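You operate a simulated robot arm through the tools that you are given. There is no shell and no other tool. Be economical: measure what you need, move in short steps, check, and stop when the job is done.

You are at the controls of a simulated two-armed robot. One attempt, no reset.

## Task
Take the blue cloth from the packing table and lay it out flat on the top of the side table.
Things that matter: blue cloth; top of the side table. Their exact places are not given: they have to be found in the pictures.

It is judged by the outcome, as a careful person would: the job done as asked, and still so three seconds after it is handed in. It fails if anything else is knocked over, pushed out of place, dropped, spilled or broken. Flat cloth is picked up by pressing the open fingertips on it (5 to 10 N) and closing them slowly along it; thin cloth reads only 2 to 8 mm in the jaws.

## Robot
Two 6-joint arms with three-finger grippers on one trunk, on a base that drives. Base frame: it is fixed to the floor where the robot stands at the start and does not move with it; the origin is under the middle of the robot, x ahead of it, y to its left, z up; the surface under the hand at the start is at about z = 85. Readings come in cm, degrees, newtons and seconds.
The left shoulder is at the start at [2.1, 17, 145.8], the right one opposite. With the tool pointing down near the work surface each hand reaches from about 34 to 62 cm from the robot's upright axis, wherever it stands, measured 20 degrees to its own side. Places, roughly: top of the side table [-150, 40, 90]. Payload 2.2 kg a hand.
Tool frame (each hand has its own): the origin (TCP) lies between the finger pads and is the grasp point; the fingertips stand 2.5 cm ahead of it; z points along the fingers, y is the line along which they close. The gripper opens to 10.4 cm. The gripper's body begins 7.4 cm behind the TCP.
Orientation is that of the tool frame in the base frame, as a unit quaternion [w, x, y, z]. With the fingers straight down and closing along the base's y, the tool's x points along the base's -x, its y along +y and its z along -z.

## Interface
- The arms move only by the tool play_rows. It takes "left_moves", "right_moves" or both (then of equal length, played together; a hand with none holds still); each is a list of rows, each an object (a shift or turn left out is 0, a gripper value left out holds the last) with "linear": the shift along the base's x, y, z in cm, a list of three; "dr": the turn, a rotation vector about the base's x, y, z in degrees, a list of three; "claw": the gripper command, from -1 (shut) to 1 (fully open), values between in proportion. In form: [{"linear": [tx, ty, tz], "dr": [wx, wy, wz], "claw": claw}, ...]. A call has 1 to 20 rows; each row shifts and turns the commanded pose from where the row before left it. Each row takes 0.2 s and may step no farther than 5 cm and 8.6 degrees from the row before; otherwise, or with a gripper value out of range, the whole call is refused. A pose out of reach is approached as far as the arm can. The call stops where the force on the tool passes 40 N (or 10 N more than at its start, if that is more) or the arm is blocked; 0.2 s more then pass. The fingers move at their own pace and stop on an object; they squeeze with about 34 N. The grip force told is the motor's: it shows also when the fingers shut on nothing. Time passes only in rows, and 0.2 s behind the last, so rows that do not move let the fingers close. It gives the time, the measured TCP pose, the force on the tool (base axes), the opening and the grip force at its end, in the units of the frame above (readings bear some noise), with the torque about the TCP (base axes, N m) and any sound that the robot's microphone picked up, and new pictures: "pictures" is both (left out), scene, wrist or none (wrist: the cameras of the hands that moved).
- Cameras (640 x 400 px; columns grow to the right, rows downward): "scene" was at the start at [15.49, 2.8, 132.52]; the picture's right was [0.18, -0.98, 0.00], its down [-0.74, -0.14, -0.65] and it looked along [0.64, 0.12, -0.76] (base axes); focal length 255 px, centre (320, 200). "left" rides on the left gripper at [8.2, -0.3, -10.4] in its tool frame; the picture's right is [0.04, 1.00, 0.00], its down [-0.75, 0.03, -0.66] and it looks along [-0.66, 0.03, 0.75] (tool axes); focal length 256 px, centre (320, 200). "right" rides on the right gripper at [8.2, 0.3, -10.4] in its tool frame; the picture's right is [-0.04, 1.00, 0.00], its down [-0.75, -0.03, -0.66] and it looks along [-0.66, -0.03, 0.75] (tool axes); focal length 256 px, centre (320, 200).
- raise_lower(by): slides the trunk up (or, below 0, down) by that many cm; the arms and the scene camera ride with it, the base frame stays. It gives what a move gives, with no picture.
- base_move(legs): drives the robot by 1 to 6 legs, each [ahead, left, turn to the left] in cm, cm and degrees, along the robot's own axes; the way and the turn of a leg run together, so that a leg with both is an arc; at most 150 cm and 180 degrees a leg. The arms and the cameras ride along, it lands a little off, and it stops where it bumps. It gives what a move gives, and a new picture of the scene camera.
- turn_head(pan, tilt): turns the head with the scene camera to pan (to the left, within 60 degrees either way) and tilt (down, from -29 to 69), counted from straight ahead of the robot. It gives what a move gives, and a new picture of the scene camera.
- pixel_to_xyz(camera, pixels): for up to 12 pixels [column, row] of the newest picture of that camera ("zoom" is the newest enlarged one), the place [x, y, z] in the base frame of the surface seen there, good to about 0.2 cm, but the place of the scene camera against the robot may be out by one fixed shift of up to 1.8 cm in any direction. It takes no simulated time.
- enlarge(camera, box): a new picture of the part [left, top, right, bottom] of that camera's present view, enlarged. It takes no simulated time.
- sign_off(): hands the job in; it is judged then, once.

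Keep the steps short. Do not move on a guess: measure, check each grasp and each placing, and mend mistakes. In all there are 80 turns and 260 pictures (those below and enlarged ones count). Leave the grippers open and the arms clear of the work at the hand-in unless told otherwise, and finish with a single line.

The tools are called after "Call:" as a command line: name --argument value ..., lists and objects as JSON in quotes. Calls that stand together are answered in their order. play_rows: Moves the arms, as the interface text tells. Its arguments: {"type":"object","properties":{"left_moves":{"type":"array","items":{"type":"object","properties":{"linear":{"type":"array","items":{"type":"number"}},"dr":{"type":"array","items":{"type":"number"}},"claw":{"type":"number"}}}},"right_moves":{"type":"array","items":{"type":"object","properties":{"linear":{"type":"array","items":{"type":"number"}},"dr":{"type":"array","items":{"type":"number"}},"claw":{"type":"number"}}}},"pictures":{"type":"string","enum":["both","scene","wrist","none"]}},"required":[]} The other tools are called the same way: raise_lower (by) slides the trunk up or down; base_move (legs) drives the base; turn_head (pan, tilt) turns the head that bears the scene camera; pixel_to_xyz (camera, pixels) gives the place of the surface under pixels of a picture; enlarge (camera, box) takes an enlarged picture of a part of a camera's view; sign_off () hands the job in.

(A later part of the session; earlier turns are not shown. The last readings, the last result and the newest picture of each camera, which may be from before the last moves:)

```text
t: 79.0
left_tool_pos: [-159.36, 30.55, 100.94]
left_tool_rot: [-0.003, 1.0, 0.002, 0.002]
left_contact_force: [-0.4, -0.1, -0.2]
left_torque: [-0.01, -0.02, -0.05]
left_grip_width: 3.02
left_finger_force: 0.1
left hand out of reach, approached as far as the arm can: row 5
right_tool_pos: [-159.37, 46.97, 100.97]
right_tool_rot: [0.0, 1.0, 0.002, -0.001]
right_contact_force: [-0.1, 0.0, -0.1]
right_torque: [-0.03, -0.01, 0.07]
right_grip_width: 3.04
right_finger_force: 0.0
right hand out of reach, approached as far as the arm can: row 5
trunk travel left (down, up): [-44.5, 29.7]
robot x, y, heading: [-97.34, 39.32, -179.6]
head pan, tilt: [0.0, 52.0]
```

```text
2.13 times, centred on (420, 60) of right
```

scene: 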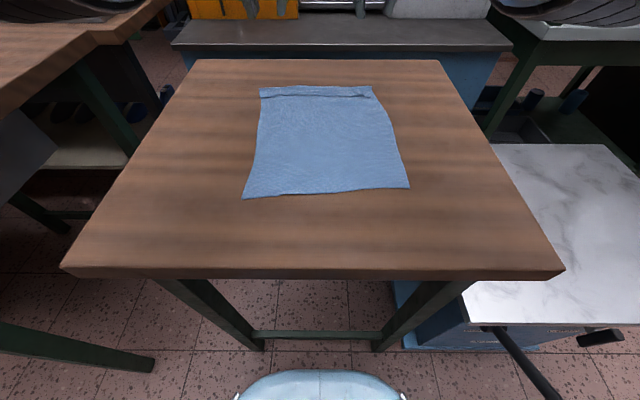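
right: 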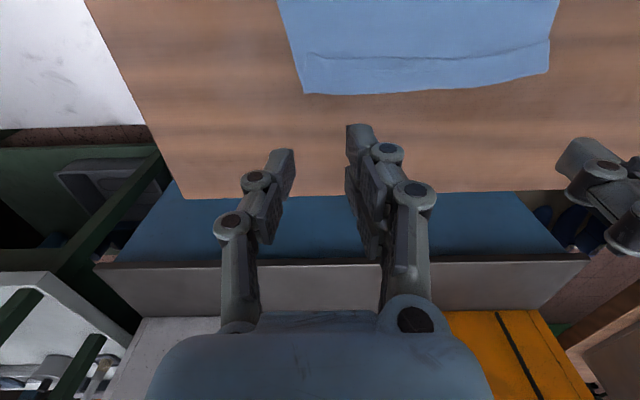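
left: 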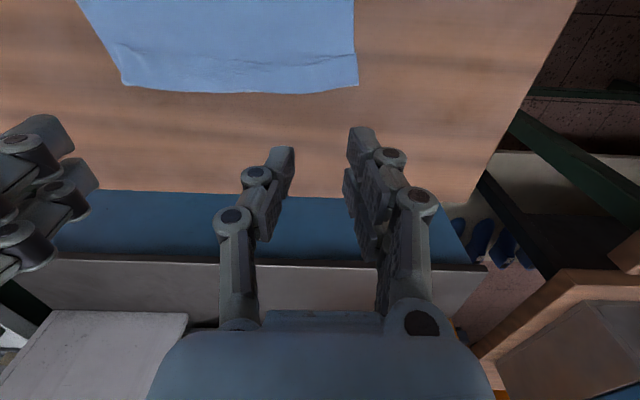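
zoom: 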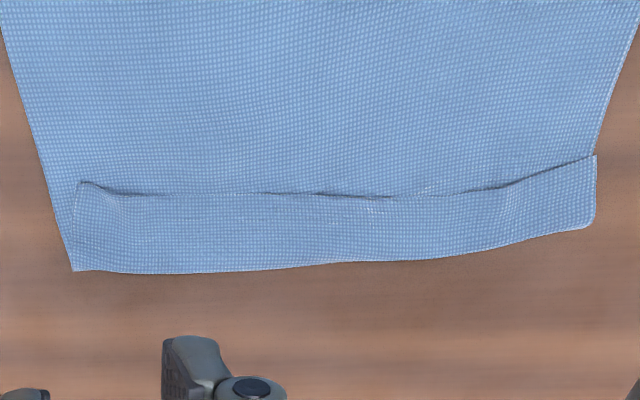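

It is a folded-over hem: the fold is at x≈−159.5, with its free edge lying on top at x≈−156.8 and facing the robot. Plan: use the fingers as spatulas, tilted forward, sliding along the cloth away from the robot to get under that free edge and flip it outward. I'll back the base 14 cm, then tilt the fingers forward.

Call:
base_move --legs '[[-14, 0.9, 0]]'

Call:
play_rows --left_moves '[{"linear": [-1.5, 0.2, 0.3], "dr": [0, 8, 0], "claw": 0.4}, {"linear": [-2.5, 0, 0.5], "dr": [0, 8, 0]}, {"linear": [-2.5, 0, 0.7], "dr": [0, 8, 0]}, {"linear": [-2.5, 0, 1], "dr": [0, 8, 0]}, {}]' --right_moves '[{"linear": [-1.5, -0.2, 0.3], "dr": [0, 8, 0], "claw": 0.4}, {"linear": [-2.5, -0.2, 0.5], "dr": [0, 8, 0]}, {"linear": [-2.5, -0.2, 0.7], "dr": [0, 8, 0]}, {"linear": [-2.5, 0, 1], "dr": [0, 8, 0]}, {}]' --pictures "both"

```text
t: 80.3
left_tool_pos: [-144.93, 29.66, 101.02]
left_tool_rot: [-0.002, 1.0, 0.003, 0.001]
left_contact_force: [-0.9, -0.4, -0.2]
left_torque: [0.01, 0.02, -0.01]
left_grip_width: 3.01
left_finger_force: 0.1
right_tool_pos: [-144.87, 46.14, 101.02]
right_tool_rot: [-0.001, 1.0, 0.003, -0.003]
right_contact_force: [1.1, -0.1, -0.1]
right_torque: [-0.01, 0.06, 0.02]
right_grip_width: 3.02
right_finger_force: 0.0
trunk travel left (down, up): [-44.5, 29.7]
robot x, y, heading: [-82.55, 38.05, -179.7]
head pan, tilt: [0.0, 52.0]
```

scene: 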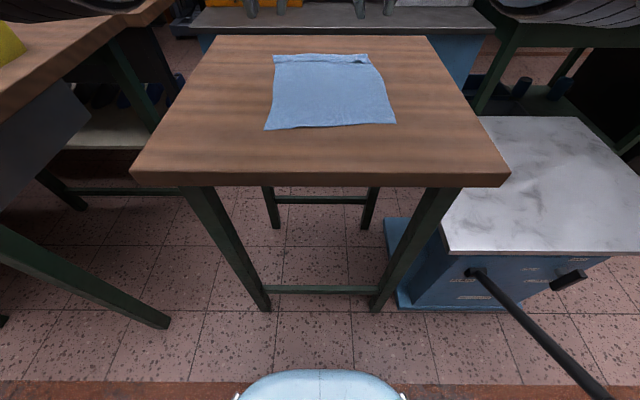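

```text
t: 81.5
left_tool_pos: [-153.89, 29.87, 103.5]
left_tool_rot: [-0.003, 0.962, 0.002, -0.275]
left_contact_force: [-0.2, 0.4, -1.4]
left_torque: [0.01, -0.03, 0.01]
left_grip_width: 7.27
left_finger_force: 0.1
right_tool_pos: [-153.96, 45.62, 103.35]
right_tool_rot: [0.0, 0.96, 0.002, -0.278]
right_contact_force: [0.7, -0.8, 0.1]
right_torque: [0.01, 0.03, 0.02]
right_grip_width: 7.27
right_finger_force: 0.1
trunk travel left (down, up): [-44.5, 29.7]
robot x, y, heading: [-82.49, 38.46, -179.6]
head pan, tilt: [0.0, 52.0]
```

scene: 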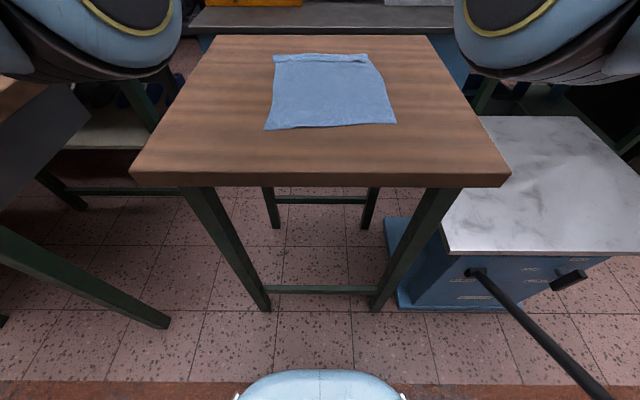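
right: 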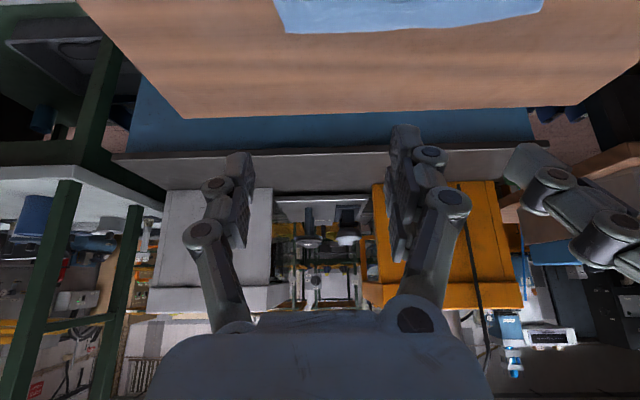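
left: 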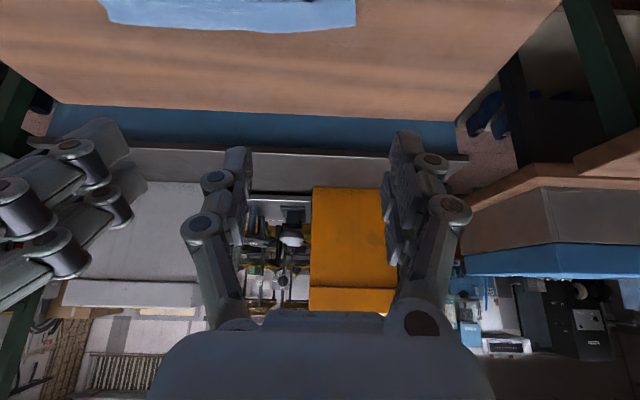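

A 32° forward tilt makes the rear corner of each fingertip the lowest line, with the front raised. That suits pressing just the flap's free edge and dragging it outward so the fold rolls open. I'll set the jaws to 5 cm, move ahead 2 cm, and come down to just above the flap.

Call:
base_move --legs '[[2, 0, 0]]'

Call:
play_rows --left_moves '[{"linear": [0, 0.1, -3], "claw": -0.04}, {"linear": [0, 0.1, -4]}, {"linear": [0, 0.1, -3]}, {"linear": [0, 0, -2.3]}, {}]' --right_moves '[{"linear": [0, -0.1, -3], "claw": -0.04}, {"linear": [0, -0.1, -4]}, {"linear": [0, -0.1, -3]}, {"linear": [0, 0, -2.2]}, {}]' --pictures "both"

Call:
enlarge --camera "scene" --box '[240, 30, 400, 140]'

```text
t: 82.3
left_tool_pos: [-156.07, 29.82, 103.4]
left_tool_rot: [-0.003, 0.962, 0.002, -0.274]
left_contact_force: [-0.7, -0.8, -0.7]
left_torque: [0.02, 0.02, 0.02]
left_grip_width: 7.31
left_finger_force: 0.1
right_tool_pos: [-156.17, 45.6, 103.37]
right_tool_rot: [-0.001, 0.961, 0.002, -0.276]
right_contact_force: [-1.0, 0.4, -0.8]
right_torque: [0.02, -0.01, -0.01]
right_grip_width: 7.28
right_finger_force: 0.0
trunk travel left (down, up): [-44.5, 29.7]
robot x, y, heading: [-84.32, 38.17, -179.6]
head pan, tilt: [0.0, 52.0]
```

scene: 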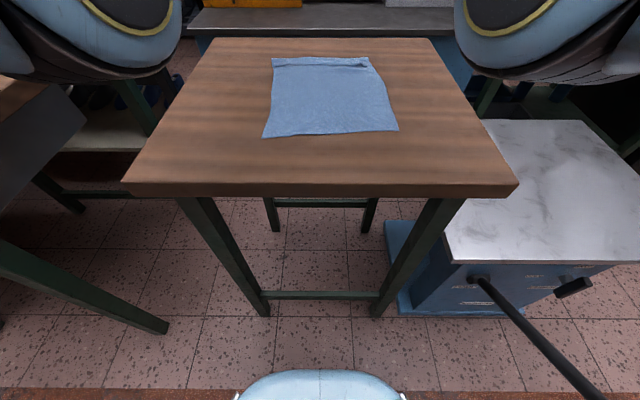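

```text
t: 83.5
left_tool_pos: [-155.78, 30.23, 91.11]
left_tool_rot: [-0.003, 0.961, 0.001, -0.275]
left_contact_force: [-0.8, 0.3, 0.9]
left_torque: [0.01, -0.02, 0.01]
left_grip_width: 4.98
left_finger_force: 0.1
right_tool_pos: [-155.91, 45.26, 91.27]
right_tool_rot: [-0.001, 0.961, 0.002, -0.277]
right_contact_force: [-0.7, 0.6, -0.3]
right_torque: [-0.02, 0.03, 0.01]
right_grip_width: 5.01
right_finger_force: 0.0
trunk travel left (down, up): [-44.5, 29.7]
robot x, y, heading: [-84.6, 38.15, -179.7]
head pan, tilt: [0.0, 52.0]
```

scene: 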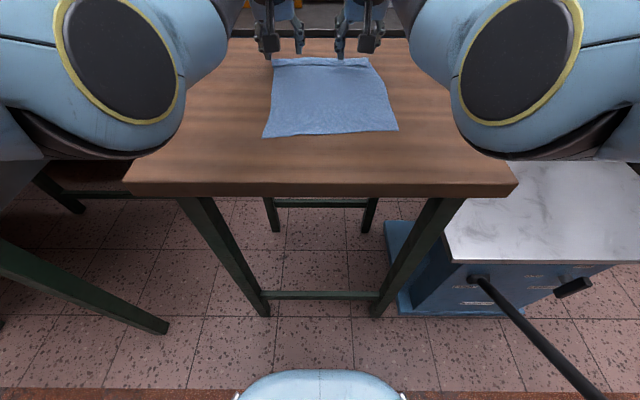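
right: 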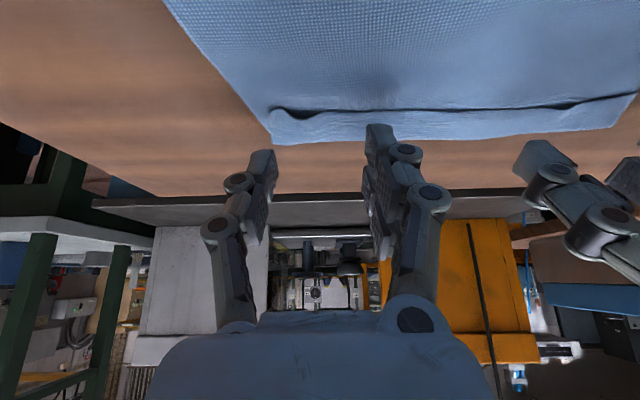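
left: 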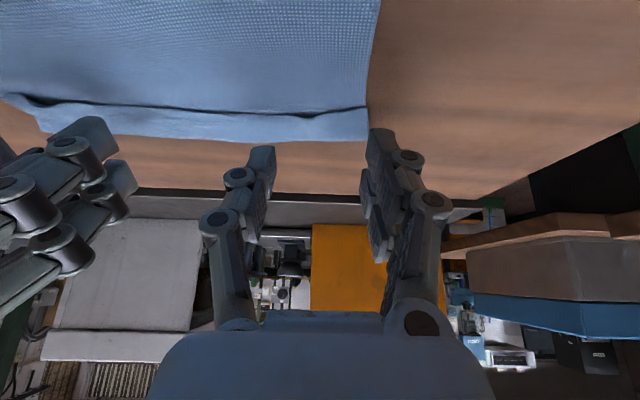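

```text
3.64 times, centred on (320, 85) of scene
```

zoom: 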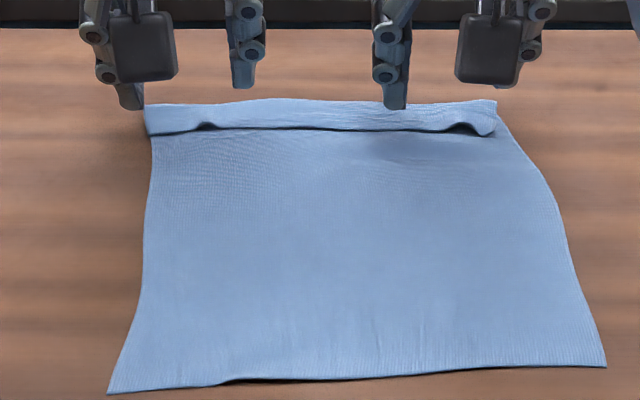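

Clear view. I'll measure the flap's free edge and the fingertips in the wrist and zoom pictures.

Call:
pixel_to_xyz --camera "right" --pixels '[[272, 107], [300, 114], [345, 109], [420, 108], [500, 107], [560, 106], [610, 97], [275, 142], [420, 135], [300, 100], [500, 101]]'

Call:
pixel_to_xyz --camera "left" --pixels '[[366, 108], [310, 115], [250, 113], [180, 109], [100, 106], [45, 101], [366, 139], [250, 140], [310, 107]]'

```text
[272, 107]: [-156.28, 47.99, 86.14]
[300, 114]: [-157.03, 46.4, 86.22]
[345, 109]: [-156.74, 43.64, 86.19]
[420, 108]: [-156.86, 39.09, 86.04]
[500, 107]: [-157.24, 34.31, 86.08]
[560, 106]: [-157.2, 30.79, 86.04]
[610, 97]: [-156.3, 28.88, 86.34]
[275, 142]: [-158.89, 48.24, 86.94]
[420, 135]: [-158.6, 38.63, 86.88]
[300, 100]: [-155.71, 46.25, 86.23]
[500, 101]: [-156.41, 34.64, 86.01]
```

```text
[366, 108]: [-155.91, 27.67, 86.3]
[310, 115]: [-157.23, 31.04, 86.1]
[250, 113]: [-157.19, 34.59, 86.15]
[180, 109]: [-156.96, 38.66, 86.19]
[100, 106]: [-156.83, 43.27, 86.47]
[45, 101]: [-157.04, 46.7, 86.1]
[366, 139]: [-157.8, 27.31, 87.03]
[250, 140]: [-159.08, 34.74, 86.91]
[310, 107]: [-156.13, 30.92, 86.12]
```

The flap's free edge is at x≈−157.0 and it spans y 27.3–48.3. I'll bring the contact line to x≈−157.6 and touch down gently.

Call:
play_rows --left_moves '[{"linear": [-0.6, 0.5, 0]}, {"linear": [-0.5, 0, -0.6]}, {"linear": [0, 0, -0.6]}, {"linear": [0, 0, -0.4]}, {"linear": [0, 0, -0.2]}, {}]' --right_moves '[{"linear": [-0.5, -0.3, 0]}, {"linear": [-0.5, 0, -0.7]}, {"linear": [0, 0, -0.7]}, {"linear": [0, 0, -0.4]}, {"linear": [0, 0, -0.2]}, {}]' --pictures "none"

Call:
enlarge --camera "scene" --box '[240, 30, 400, 140]'

```text
t: 84.9
left_tool_pos: [-157.06, 30.75, 89.46]
left_tool_rot: [-0.002, 0.961, 0.002, -0.275]
left_contact_force: [-0.8, 0.9, 3.0]
left_torque: [-0.1, -0.01, 0.01]
left_grip_width: 5.02
left_finger_force: 0.1
right_tool_pos: [-157.13, 45.05, 89.46]
right_tool_rot: [-0.001, 0.96, 0.003, -0.279]
right_contact_force: [-1.1, 0.3, 8.8]
right_torque: [-0.3, -0.01, -0.03]
right_grip_width: 5.06
right_finger_force: 0.7
trunk travel left (down, up): [-44.5, 29.7]
robot x, y, heading: [-84.47, 38.53, -179.5]
head pan, tilt: [0.0, 52.0]
```

```text
3.64 times, centred on (320, 85) of scene
```

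zoom: 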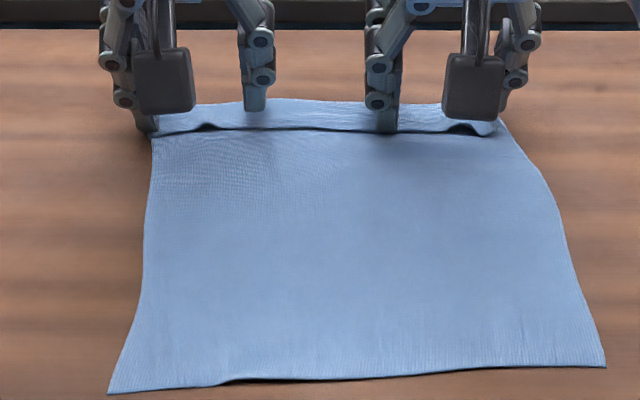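

In each hand the −y-side finger sits nearer the robot and touches first, right at the flap's free edge. I'll lift a little, shift 0.9 cm outward, place those two fingers at y≈29.5 and 45.5, and touch again.

Call:
play_rows --left_moves '[{"linear": [0, 0, 0.9]}, {"linear": [-0.5, 1.2, 0]}, {"linear": [-0.4, 0.5, 0]}, {"linear": [0, 0, -0.6]}, {"linear": [0, 0, -0.3]}, {}]' --right_moves '[{"linear": [0, 0, 0.9]}, {"linear": [-0.5, 1.8, 0]}, {"linear": [-0.4, 1.7, 0]}, {"linear": [0, 0, -0.6]}, {"linear": [0, 0, -0.2]}, {}]' --pictures "wrist"

Call:
enlarge --camera "scene" --box '[240, 30, 400, 140]'

```text
t: 86.3
left_tool_pos: [-157.93, 32.38, 89.53]
left_tool_rot: [-0.003, 0.961, 0.003, -0.275]
left_contact_force: [-1.0, -0.2, 2.7]
left_torque: [-0.09, 0.04, -0.02]
left_grip_width: 4.98
left_finger_force: 0.3
right_tool_pos: [-157.96, 48.44, 89.45]
right_tool_rot: [-0.001, 0.961, 0.002, -0.278]
right_contact_force: [0.0, -0.7, 4.4]
right_torque: [-0.16, -0.01, 0.02]
right_grip_width: 5.0
right_finger_force: 0.3
trunk travel left (down, up): [-44.5, 29.7]
robot x, y, heading: [-84.75, 38.07, -179.8]
head pan, tilt: [0.0, 52.0]
```

right: 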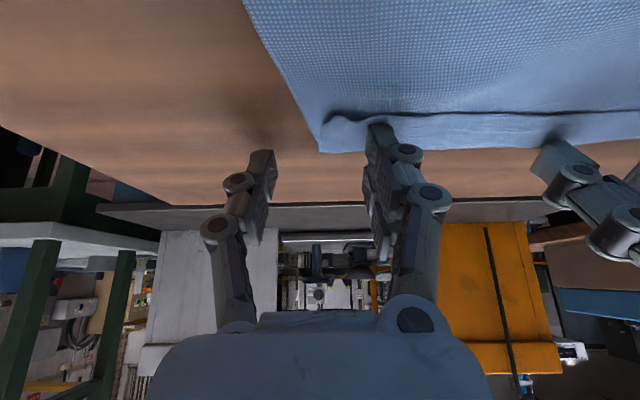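
left: 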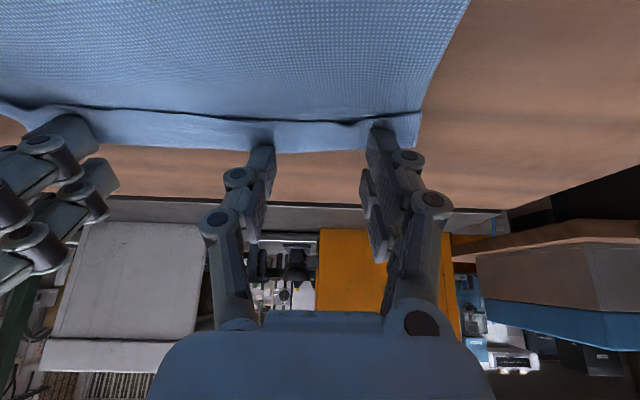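

```text
3.64 times, centred on (320, 85) of scene
```

zoom: 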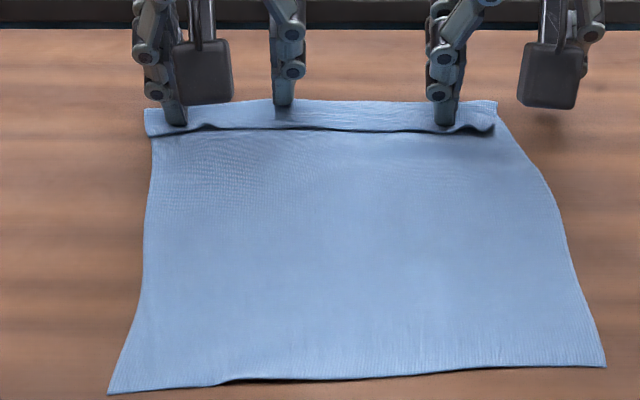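

Both fingers press the flap lightly (about 3–4 N) near its free edge. I'll drag outward 2.4 cm slowly and look.

Call:
play_rows --left_moves '[{"linear": [-0.3, 0, -0.04]}, {"linear": [-0.3, 0, -0.02]}, {"linear": [-0.3, 0, 0]}, {"linear": [-0.3, 0, 0]}, {"linear": [-0.3, 0, 0]}, {"linear": [-0.3, 0, 0]}, {"linear": [-0.3, 0, 0]}, {"linear": [-0.3, 0, 0]}]' --right_moves '[{"linear": [-0.3, 0, 0]}, {"linear": [-0.3, 0, 0]}, {"linear": [-0.3, 0, 0]}, {"linear": [-0.3, 0, 0]}, {"linear": [-0.3, 0, 0]}, {"linear": [-0.3, 0, 0]}, {"linear": [-0.3, 0, 0]}, {"linear": [-0.3, 0, 0]}]' --pictures "wrist"

Call:
enlarge --camera "scene" --box '[240, 30, 400, 140]'

```text
t: 88.1
left_tool_pos: [-159.85, 32.3, 89.37]
left_tool_rot: [-0.003, 0.961, 0.003, -0.275]
left_contact_force: [0.2, -0.5, 4.7]
left_torque: [-0.14, -0.03, -0.02]
left_grip_width: 5.07
left_finger_force: 0.1
left hand out of reach, approached as far as the arm can: row 8
right_tool_pos: [-160.22, 48.46, 89.6]
right_tool_rot: [-0.001, 0.96, 0.002, -0.278]
right_contact_force: [0.6, -0.3, 6.5]
right_torque: [-0.19, -0.08, 0.02]
right_grip_width: 5.06
right_finger_force: 0.3
trunk travel left (down, up): [-44.5, 29.7]
robot x, y, heading: [-84.75, 38.42, -179.4]
head pan, tilt: [0.0, 52.0]
```

right: 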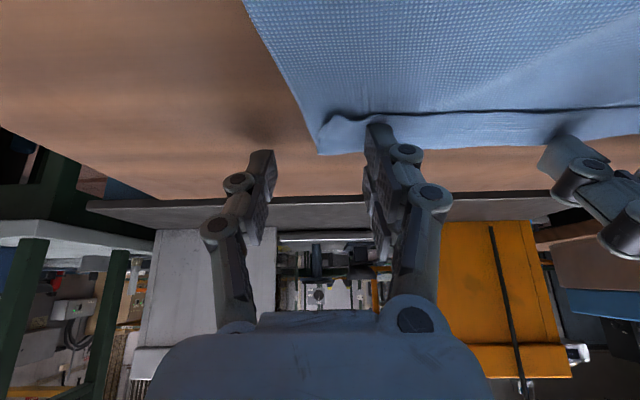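
left: 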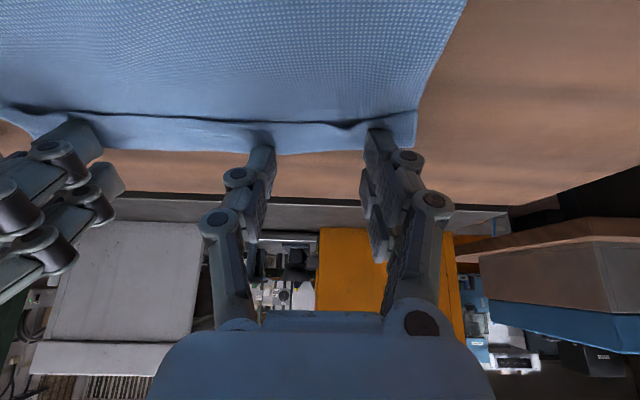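

```text
3.64 times, centred on (320, 85) of scene
```

zoom: 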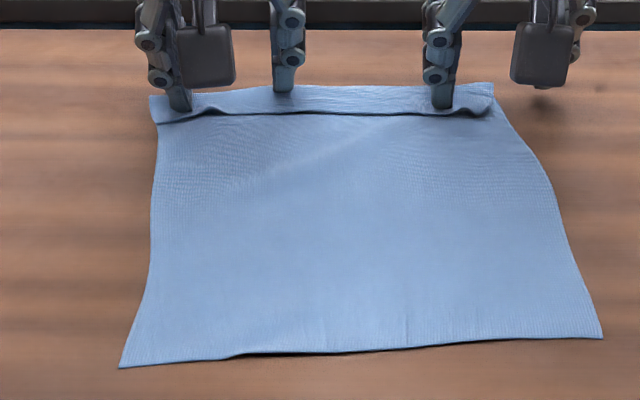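

The layers cling and the whole cloth slides instead of unrolling, so dragging isn't the fix. The hem arose because the jaws' pinch direction was reversed when laid away from the robot. Mend: re-grip the near edge, lift so the hem drops open, then lay it hem-edge first while pulling toward the robot, so the pinch ends up in its natural direction. First I'll lift clear, untilt the hands and back off.

Call:
play_rows --left_moves '[{"linear": [0, 0, 1.5]}, {"linear": [0, 0, 4]}, {"linear": [0, 0, 4.5]}, {"linear": [2.5, 0, 0], "dr": [0, -8, 0]}, {"linear": [2.5, 0, 0], "dr": [0, -8, 0]}, {"linear": [2.5, -0.5, 0], "dr": [0, -8, 0]}, {"linear": [2, -0.5, 0], "dr": [0, -8, 0], "claw": -0.4}, {}]' --right_moves '[{"linear": [0, 0, 1.5]}, {"linear": [0, 0, 4]}, {"linear": [0, 0, 4.5]}, {"linear": [2.5, 0, 0], "dr": [0, -8, 0]}, {"linear": [2.5, 0, 0], "dr": [0, -8, 0]}, {"linear": [2.5, 0, 0], "dr": [0, -8, 0]}, {"linear": [2, 0, 0], "dr": [0, -8, 0], "claw": -0.4}, {}]' --pictures "none"

Call:
base_move --legs '[[10, 0, 0]]'

```text
t: 89.9
left_tool_pos: [-150.38, 31.27, 99.24]
left_tool_rot: [-0.002, 1.0, 0.002, 0.002]
left_contact_force: [0.7, 0.7, -0.8]
left_torque: [0.01, -0.01, -0.06]
left_grip_width: 3.13
left_finger_force: 0.0
right_tool_pos: [-150.98, 48.46, 99.36]
right_tool_rot: [-0.001, 1.0, 0.001, -0.001]
right_contact_force: [-0.3, -1.4, -0.2]
right_torque: [0.01, -0.02, 0.01]
right_grip_width: 3.13
right_finger_force: 0.1
trunk travel left (down, up): [-44.5, 29.7]
robot x, y, heading: [-84.21, 38.07, -179.5]
head pan, tilt: [0.0, 52.0]
```

```text
t: 91.1
left_tool_pos: [-160.46, 31.16, 99.25]
left_tool_rot: [-0.003, 1.0, 0.002, 0.002]
left_contact_force: [-0.7, -0.3, -0.6]
left_torque: [0.0, -0.02, -0.03]
left_grip_width: 3.12
left_finger_force: 0.0
right_tool_pos: [-161.05, 48.35, 99.3]
right_tool_rot: [-0.001, 1.0, 0.002, -0.001]
right_contact_force: [-0.6, -0.6, -0.8]
right_torque: [-0.01, -0.07, 0.02]
right_grip_width: 3.11
right_finger_force: 0.0
trunk travel left (down, up): [-44.5, 29.7]
robot x, y, heading: [-94.72, 37.98, -179.6]
head pan, tilt: [0.0, 52.0]
```

scene: 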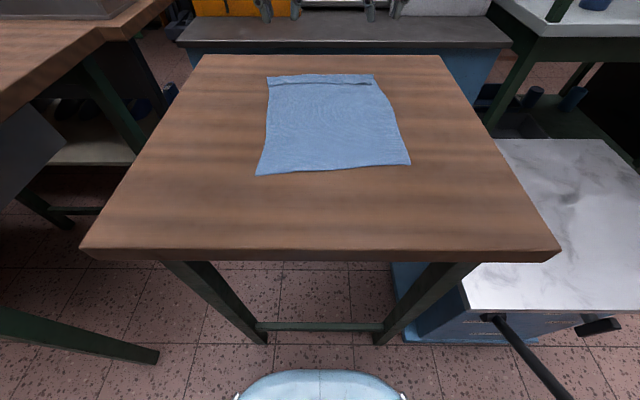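

I drove forward by mistake, but it did no harm. Now I'll back 22 cm to bring the hands over the near edge, and measure with the wrist cameras.

Call:
base_move --legs '[[-22, 0, 0]]'

Call:
play_rows --left_moves '[{"linear": [1.5, 0, -2]}, {}]' --right_moves '[{"linear": [1.5, 0, -2]}, {}]' --pictures "both"

```text
t: 92.8
left_tool_pos: [-138.51, 31.24, 99.4]
left_tool_rot: [-0.002, 1.0, 0.003, 0.001]
left_contact_force: [-0.5, 0.6, 0.6]
left_torque: [0.03, 0.08, -0.03]
left_grip_width: 3.14
left_finger_force: 0.1
right_tool_pos: [-139.1, 48.37, 99.5]
right_tool_rot: [-0.001, 1.0, 0.003, -0.002]
right_contact_force: [1.6, -0.3, 1.5]
right_torque: [0.01, 0.07, 0.0]
right_grip_width: 3.11
right_finger_force: 0.1
trunk travel left (down, up): [-44.5, 29.7]
robot x, y, heading: [-72.91, 38.42, -179.4]
head pan, tilt: [0.0, 52.0]
```

scene: 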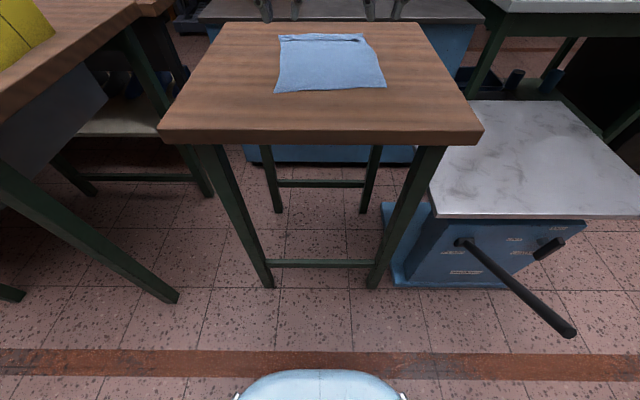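

```text
t: 93.3
left_tool_pos: [-137.1, 31.35, 97.37]
left_tool_rot: [-0.003, 1.0, 0.004, 0.002]
left_contact_force: [-0.1, -0.6, 0.5]
left_torque: [0.03, -0.01, 0.02]
left_grip_width: 3.1
left_finger_force: 0.1
right_tool_pos: [-137.54, 48.32, 97.3]
right_tool_rot: [-0.001, 1.0, 0.003, -0.002]
right_contact_force: [0.9, 0.5, -0.2]
right_torque: [-0.03, 0.0, -0.03]
right_grip_width: 3.12
right_finger_force: 0.1
trunk travel left (down, up): [-44.5, 29.7]
robot x, y, heading: [-73.12, 38.11, -179.2]
head pan, tilt: [0.0, 52.0]
```

scene: 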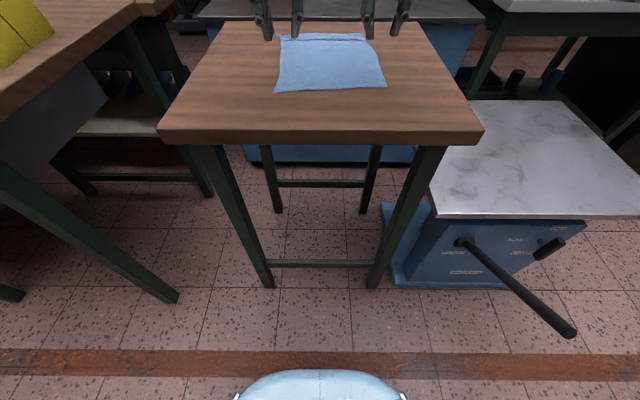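
right: 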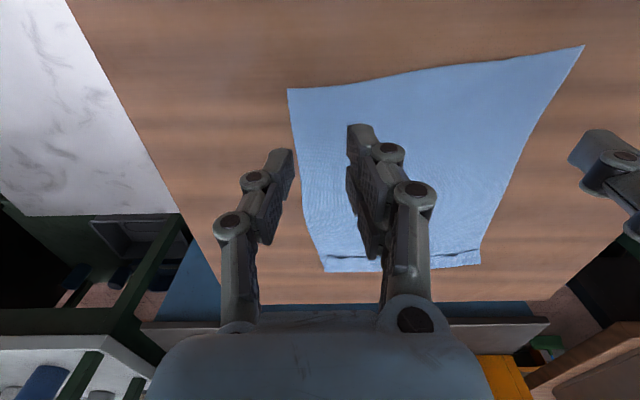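
left: 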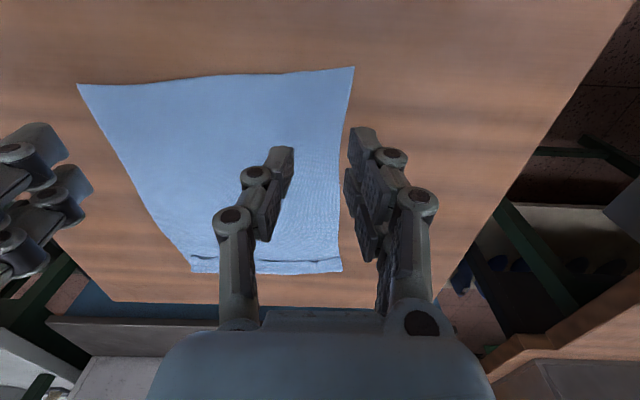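

Call:
pixel_to_xyz --camera "right" --pixels '[[289, 90], [320, 88], [360, 82], [420, 73], [582, 46], [540, 54]]'

Call:
pixel_to_xyz --camera "left" --pixels '[[353, 68], [310, 72], [270, 75], [200, 77], [80, 86], [345, 110]]'

```text
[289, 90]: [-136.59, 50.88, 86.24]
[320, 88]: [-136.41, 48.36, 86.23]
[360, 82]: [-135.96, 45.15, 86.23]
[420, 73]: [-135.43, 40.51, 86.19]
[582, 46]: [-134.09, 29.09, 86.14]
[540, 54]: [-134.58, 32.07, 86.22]
```

```text
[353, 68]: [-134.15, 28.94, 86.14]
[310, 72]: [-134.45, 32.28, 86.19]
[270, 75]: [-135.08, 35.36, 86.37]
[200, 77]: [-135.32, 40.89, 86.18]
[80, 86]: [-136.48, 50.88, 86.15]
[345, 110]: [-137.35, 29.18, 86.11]
```

The near edge runs from (−134.1, 29.0) to (−136.5, 50.9). I'll descend to pinch points at left (−136.0, 31.8) and right (−137.9, 48.1).

Call:
play_rows --left_moves '[{"linear": [0.6, 0.4, -3]}, {"linear": [0.5, 0.1, -3]}, {"linear": [0, 0, -2]}, {"linear": [0, 0, -0.3]}, {}]' --right_moves '[{"linear": [-0.4, -0.2, -3]}, {"linear": [0, 0, -3]}, {"linear": [0, 0, -2]}, {"linear": [0, 0, -0.3]}, {}]' --pictures "wrist"

```text
t: 94.5
left_tool_pos: [-135.91, 31.76, 88.97]
left_tool_rot: [-0.002, 1.0, 0.004, 0.002]
left_contact_force: [-0.2, -0.2, -0.4]
left_torque: [0.01, -0.01, -0.03]
left_grip_width: 3.11
left_finger_force: 0.1
right_tool_pos: [-138.05, 48.24, 88.96]
right_tool_rot: [0.0, 1.0, 0.003, -0.002]
right_contact_force: [0.6, 0.4, 0.8]
right_torque: [0.0, 0.02, -0.01]
right_grip_width: 3.12
right_finger_force: 0.0
trunk travel left (down, up): [-44.5, 29.7]
robot x, y, heading: [-72.7, 38.28, -179.4]
head pan, tilt: [0.0, 52.0]
```

right: 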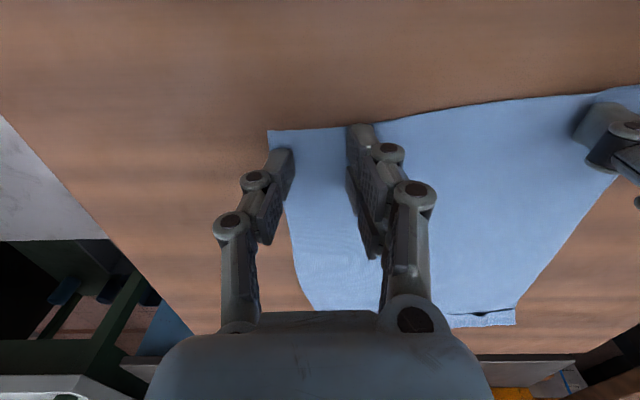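
left: 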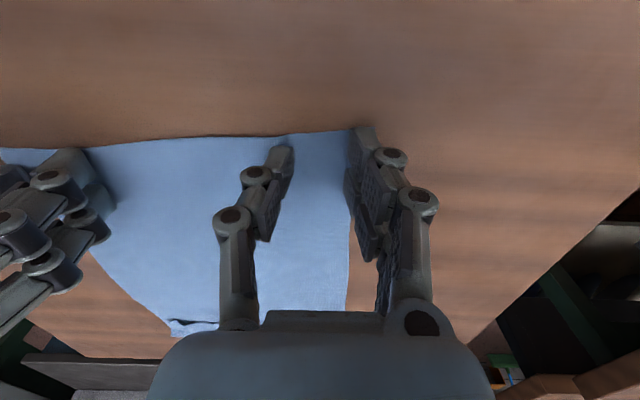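

Both outer fingers are at the very side edge. I'll shift each hand 0.7 cm inward and press to about 7 N.

Call:
play_rows --left_moves '[{"linear": [0, 0.7, 0.1]}, {"linear": [0, 0, -0.25]}, {"linear": [0, 0, -0.15]}, {}]' --right_moves '[{"linear": [0, -0.7, 0.1]}, {"linear": [0, 0, -0.25]}, {"linear": [0, 0, -0.1]}, {}]' --pictures "none"

```text
t: 95.5
left_tool_pos: [-136.0, 32.49, 88.75]
left_tool_rot: [-0.002, 1.0, 0.004, 0.001]
left_contact_force: [-1.1, -0.6, 0.6]
left_torque: [-0.04, -0.03, 0.01]
left_grip_width: 3.11
left_finger_force: 0.0
right_tool_pos: [-138.01, 47.48, 88.78]
right_tool_rot: [-0.001, 1.0, 0.004, -0.002]
right_contact_force: [-0.1, -0.2, 0.5]
right_torque: [-0.03, 0.03, 0.02]
right_grip_width: 3.12
right_finger_force: 0.0
trunk travel left (down, up): [-44.5, 29.7]
robot x, y, heading: [-72.91, 38.41, -179.3]
head pan, tilt: [0.0, 52.0]
```

Call:
play_rows --left_moves '[{"linear": [0, 0, -0.1]}, {"linear": [0, 0, -0.08]}, {}, {}]' --right_moves '[{"linear": [0, 0, -0.1]}, {"linear": [0, 0, -0.08]}, {}, {}]' --pictures "none"

```text
t: 96.5
left_tool_pos: [-135.94, 32.55, 88.64]
left_tool_rot: [-0.002, 1.0, 0.003, -0.001]
left_contact_force: [-0.7, -1.5, 14.3]
left_torque: [-0.17, 0.03, 0.0]
left_grip_width: 3.2
left_finger_force: 0.4
right_tool_pos: [-138.07, 47.5, 88.66]
right_tool_rot: [0.0, 1.0, 0.003, -0.003]
right_contact_force: [-0.8, -0.7, 4.9]
right_torque: [-0.04, -0.02, -0.02]
right_grip_width: 3.13
right_finger_force: 0.0
trunk travel left (down, up): [-44.5, 29.7]
robot x, y, heading: [-72.91, 38.43, -179.5]
head pan, tilt: [0.0, 52.0]
```

Left reads 14 N and right 5 N. I'll ease the left, then close slowly.

Call:
play_rows --left_moves '[{"linear": [0, 0, 0.07]}, {"claw": -0.5}, {"claw": -0.6}, {"claw": -0.7}, {"claw": -0.8}, {"claw": -0.9}, {"claw": -1}, {}, {}]' --right_moves '[{"linear": [0, 0, -0.03]}, {"claw": -0.5}, {"claw": -0.6}, {"claw": -0.7}, {"claw": -0.8}, {"claw": -0.9}, {"claw": -1}, {}, {}]' --pictures "wrist"

```text
t: 98.5
left_tool_pos: [-135.88, 32.55, 88.6]
left_tool_rot: [-0.003, 1.0, 0.004, 0.0]
left_contact_force: [0.0, -0.5, 2.3]
left_torque: [0.0, -0.01, 0.0]
left_grip_width: 0.0
left_finger_force: 28.4
right_tool_pos: [-138.03, 47.51, 88.6]
right_tool_rot: [-0.001, 1.0, 0.004, -0.003]
right_contact_force: [-0.6, 1.7, 12.2]
right_torque: [0.06, -0.03, -0.02]
right_grip_width: 0.27
right_finger_force: 32.6
trunk travel left (down, up): [-44.5, 29.7]
robot x, y, heading: [-72.8, 38.2, -179.3]
head pan, tilt: [0.0, 52.0]
```

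right: 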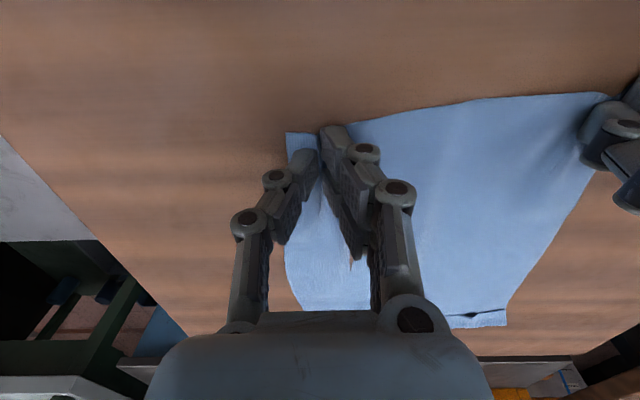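
left: 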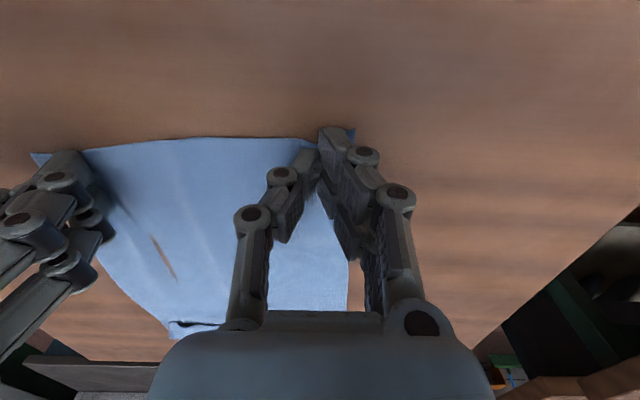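

The right hand holds cloth (0.27), but the left slipped off (0.00). I'll lift the left slightly, reopen, and try again with steady pressure.

Call:
play_rows --left_moves '[{"linear": [0, 0, 1]}, {"linear": [-0.4, 0.3, 0], "claw": -0.45}, {}, {"linear": [0, 0, -0.7]}, {"linear": [0, 0, -0.25]}, {"linear": [0, 0, -0.07]}, {}]' --pictures "wrist"

```text
t: 100.2
left_tool_pos: [-136.33, 32.93, 88.72]
left_tool_rot: [-0.003, 1.0, 0.004, 0.0]
left_contact_force: [1.3, -0.1, 7.0]
left_torque: [-0.11, 0.0, 0.03]
left_grip_width: 2.9
left_finger_force: 0.1
right_tool_pos: [-138.01, 47.45, 88.58]
right_tool_rot: [-0.001, 1.0, 0.003, -0.002]
right_contact_force: [-1.6, -0.8, 6.1]
right_torque: [0.0, -0.03, 0.02]
right_grip_width: 0.29
right_finger_force: 32.2
trunk travel left (down, up): [-44.5, 29.7]
robot x, y, heading: [-73.01, 38.21, -179.6]
head pan, tilt: [0.0, 52.0]
```

left: 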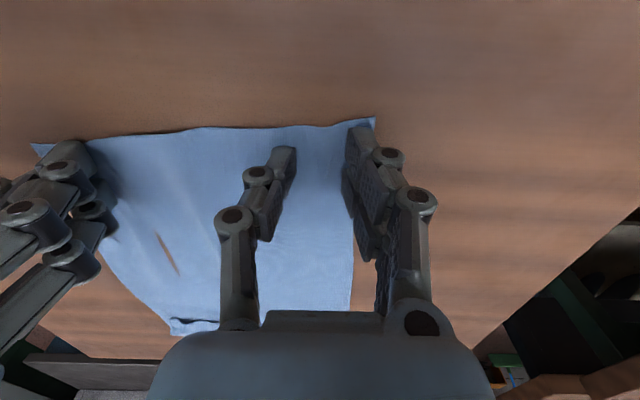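

7 N on the cloth. I'll press a touch more and close slowly.

Call:
play_rows --left_moves '[{"linear": [0, 0, -0.03]}, {"claw": -0.55}, {"claw": -0.62, "linear": [0, 0, -0.01]}, {"claw": -0.7, "linear": [0, 0, -0.01]}, {"claw": -0.78}, {"claw": -0.86}, {"claw": -0.93}, {"claw": -1}, {}, {}]' --pictures "wrist"

```text
t: 102.3
left_tool_pos: [-136.39, 32.81, 88.65]
left_tool_rot: [-0.003, 1.0, 0.004, 0.001]
left_contact_force: [0.5, 1.2, 11.1]
left_torque: [-0.05, 0.02, -0.02]
left_grip_width: 0.27
left_finger_force: 31.8
right_tool_pos: [-137.94, 47.56, 88.65]
right_tool_rot: [-0.001, 1.0, 0.003, -0.003]
right_contact_force: [-0.2, -0.2, 4.5]
right_torque: [-0.02, -0.04, -0.01]
right_grip_width: 0.27
right_finger_force: 33.1
trunk travel left (down, up): [-44.5, 29.7]
robot x, y, heading: [-72.69, 38.39, -179.5]
head pan, tilt: [0.0, 52.0]
```

left: 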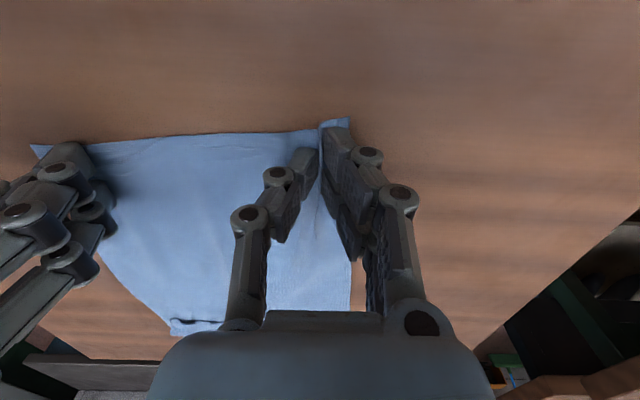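

Both hold cloth at 0.27 cm. I'll lift with the trunk 29 cm and look at the hem.

Call:
raise_lower --by 29.5

Call:
play_rows --left_moves '[{"linear": [0, 0, 1.5]}, {"linear": [0, 0, 1.5]}]' --right_moves '[{"linear": [0, 0, 1.5]}, {"linear": [0, 0, 1.5]}]' --pictures "scene"

Call:
enlarge --camera "scene" --box '[220, 70, 420, 230]'

```text
t: 105.3
left_tool_pos: [-136.43, 32.8, 118.06]
left_tool_rot: [-0.003, 1.0, 0.003, 0.001]
left_contact_force: [0.5, 0.3, -0.4]
left_torque: [0.03, 0.01, 0.05]
left_grip_width: 0.27
left_finger_force: 31.5
right_tool_pos: [-137.95, 47.6, 118.13]
right_tool_rot: [-0.001, 1.0, 0.003, -0.003]
right_contact_force: [-0.2, 0.4, 0.6]
right_torque: [0.0, 0.0, -0.03]
right_grip_width: 0.24
right_finger_force: 29.8
trunk travel left (down, up): [-74.0, 0.2]
robot x, y, heading: [-72.97, 38.24, -179.5]
head pan, tilt: [0.0, 52.0]
```

```text
t: 105.9
left_tool_pos: [-136.31, 32.84, 121.06]
left_tool_rot: [-0.002, 1.0, 0.004, 0.0]
left_contact_force: [0.2, -0.3, 0.0]
left_torque: [0.03, -0.04, -0.01]
left_grip_width: 0.26
left_finger_force: 31.6
right_tool_pos: [-137.97, 47.65, 121.19]
right_tool_rot: [-0.001, 1.0, 0.003, -0.003]
right_contact_force: [1.5, 0.2, -0.1]
right_torque: [0.04, 0.01, 0.0]
right_grip_width: 0.24
right_finger_force: 30.3
trunk travel left (down, up): [-74.0, 0.2]
robot x, y, heading: [-72.99, 38.24, -179.4]
head pan, tilt: [0.0, 52.0]
```

scene: 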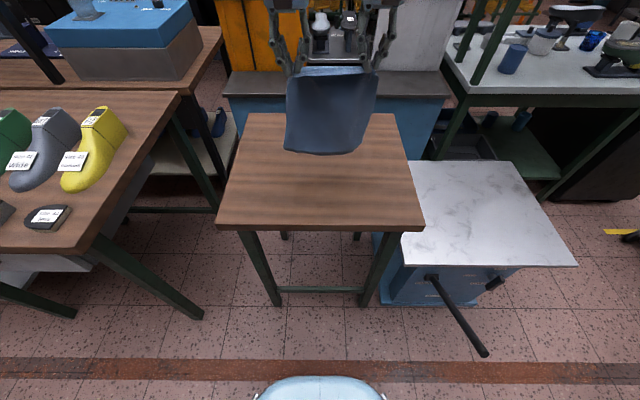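

```text
2.50 times, centred on (320, 150) of scene
```

zoom: 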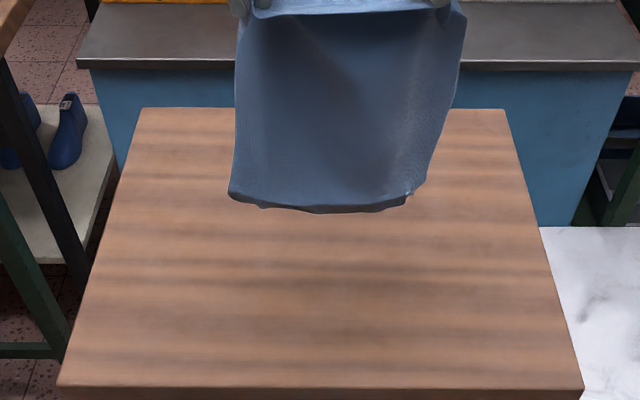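

Call:
enlarge --camera "scene" --box '[275, 100, 385, 170]'

Call:
pixel_to_xyz --camera "scene" --pixels '[[287, 147], [320, 153], [345, 152], [320, 148], [320, 143], [320, 138], [320, 130], [320, 110], [320, 90], [359, 147]]'

```text
5.71 times, centred on (330, 135) of scene
```

zoom: 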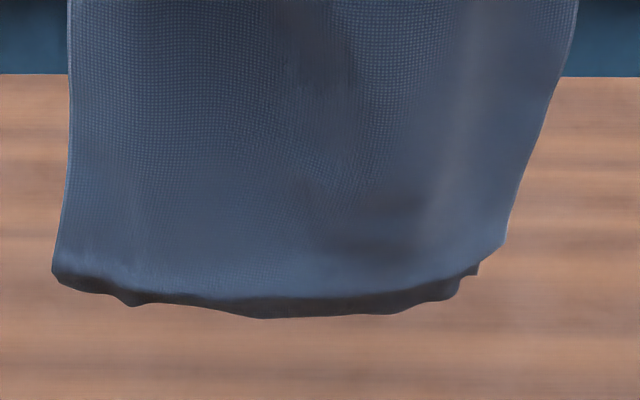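

```text
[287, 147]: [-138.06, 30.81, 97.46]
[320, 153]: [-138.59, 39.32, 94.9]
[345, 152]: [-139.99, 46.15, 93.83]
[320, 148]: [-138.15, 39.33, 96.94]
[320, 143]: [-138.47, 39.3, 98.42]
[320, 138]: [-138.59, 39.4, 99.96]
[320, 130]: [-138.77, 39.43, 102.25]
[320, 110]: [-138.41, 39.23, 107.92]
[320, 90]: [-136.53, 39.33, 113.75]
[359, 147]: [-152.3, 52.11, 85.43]
```

Excellent: the hem dropped open and now bends slightly away from the robot, just what a pull-back lay needs. I'll drive 20 cm ahead, lower to the first touch, and pull back 3 cm.

Call:
base_move --legs '[[20, 0, 0]]'

Call:
raise_lower --by -8.8

Call:
enlarge --camera "scene" --box '[250, 70, 410, 190]'

Call:
base_move --legs '[[-3, 0, 0]]'

Call:
enlarge --camera "scene" --box '[250, 70, 410, 190]'

```text
t: 107.5
left_tool_pos: [-156.44, 32.57, 121.08]
left_tool_rot: [-0.002, 1.0, 0.003, 0.001]
left_contact_force: [-0.2, -0.6, -0.2]
left_torque: [0.01, 0.0, -0.01]
left_grip_width: 0.26
left_finger_force: 31.5
right_tool_pos: [-157.92, 47.2, 121.19]
right_tool_rot: [0.0, 1.0, 0.002, -0.003]
right_contact_force: [0.8, 0.6, -0.7]
right_torque: [0.08, 0.0, 0.02]
right_grip_width: 0.23
right_finger_force: 31.6
trunk travel left (down, up): [-74.0, 0.2]
robot x, y, heading: [-92.53, 38.24, -179.8]
head pan, tilt: [0.0, 52.0]
```

scene: 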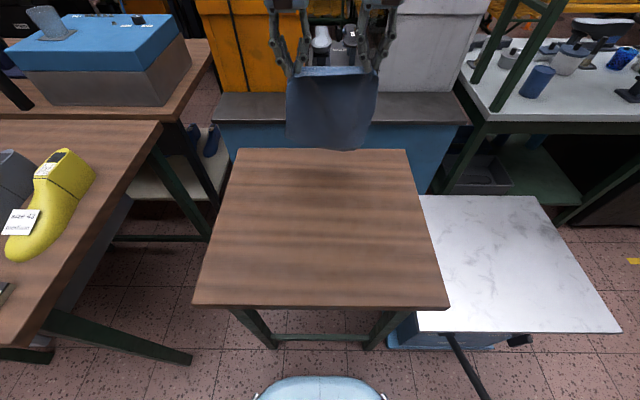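

```text
t: 108.7
left_tool_pos: [-156.49, 32.56, 112.24]
left_tool_rot: [-0.002, 1.0, 0.004, 0.001]
left_contact_force: [0.8, -0.1, -0.3]
left_torque: [-0.02, 0.04, 0.02]
left_grip_width: 0.28
left_finger_force: 31.2
right_tool_pos: [-157.97, 47.39, 112.48]
right_tool_rot: [0.0, 1.0, 0.003, -0.003]
right_contact_force: [0.7, 0.8, 0.1]
right_torque: [0.13, -0.02, -0.02]
right_grip_width: 0.21
right_finger_force: 32.2
trunk travel left (down, up): [-65.2, 9.0]
robot x, y, heading: [-92.76, 38.36, -179.3]
head pan, tilt: [0.0, 52.0]
```

```text
3.33 times, centred on (330, 130) of scene
```

zoom: 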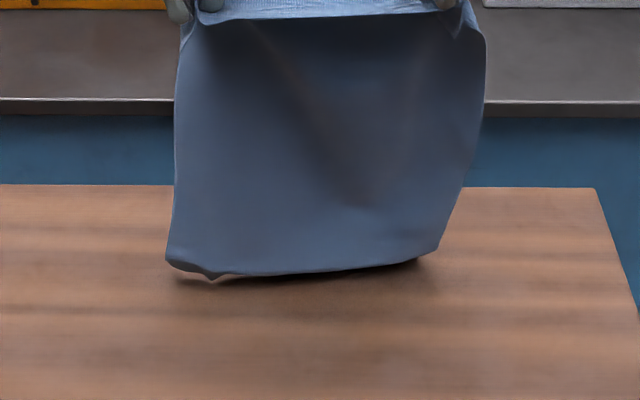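

```text
t: 109.6
left_tool_pos: [-153.46, 32.53, 112.17]
left_tool_rot: [-0.002, 1.0, 0.004, 0.002]
left_contact_force: [-0.2, 0.4, 0.2]
left_torque: [0.04, -0.01, 0.02]
left_grip_width: 0.26
left_finger_force: 32.0
right_tool_pos: [-155.05, 47.3, 112.27]
right_tool_rot: [0.0, 1.0, 0.003, -0.002]
right_contact_force: [-0.4, -2.7, -0.1]
right_torque: [-0.1, 0.0, -0.03]
right_grip_width: 0.35
right_finger_force: 34.3
trunk travel left (down, up): [-65.2, 9.0]
robot x, y, heading: [-89.63, 38.27, -179.6]
head pan, tilt: [0.0, 52.0]
```

scene: 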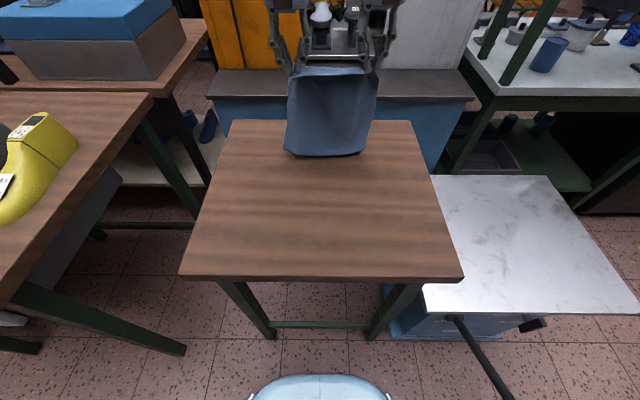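

```text
3.33 times, centred on (330, 130) of scene
```

zoom: 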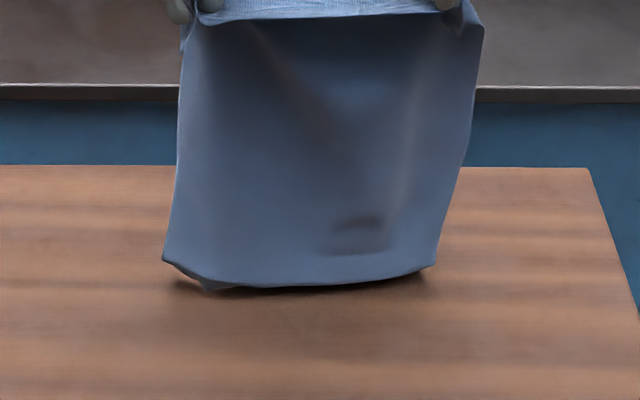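

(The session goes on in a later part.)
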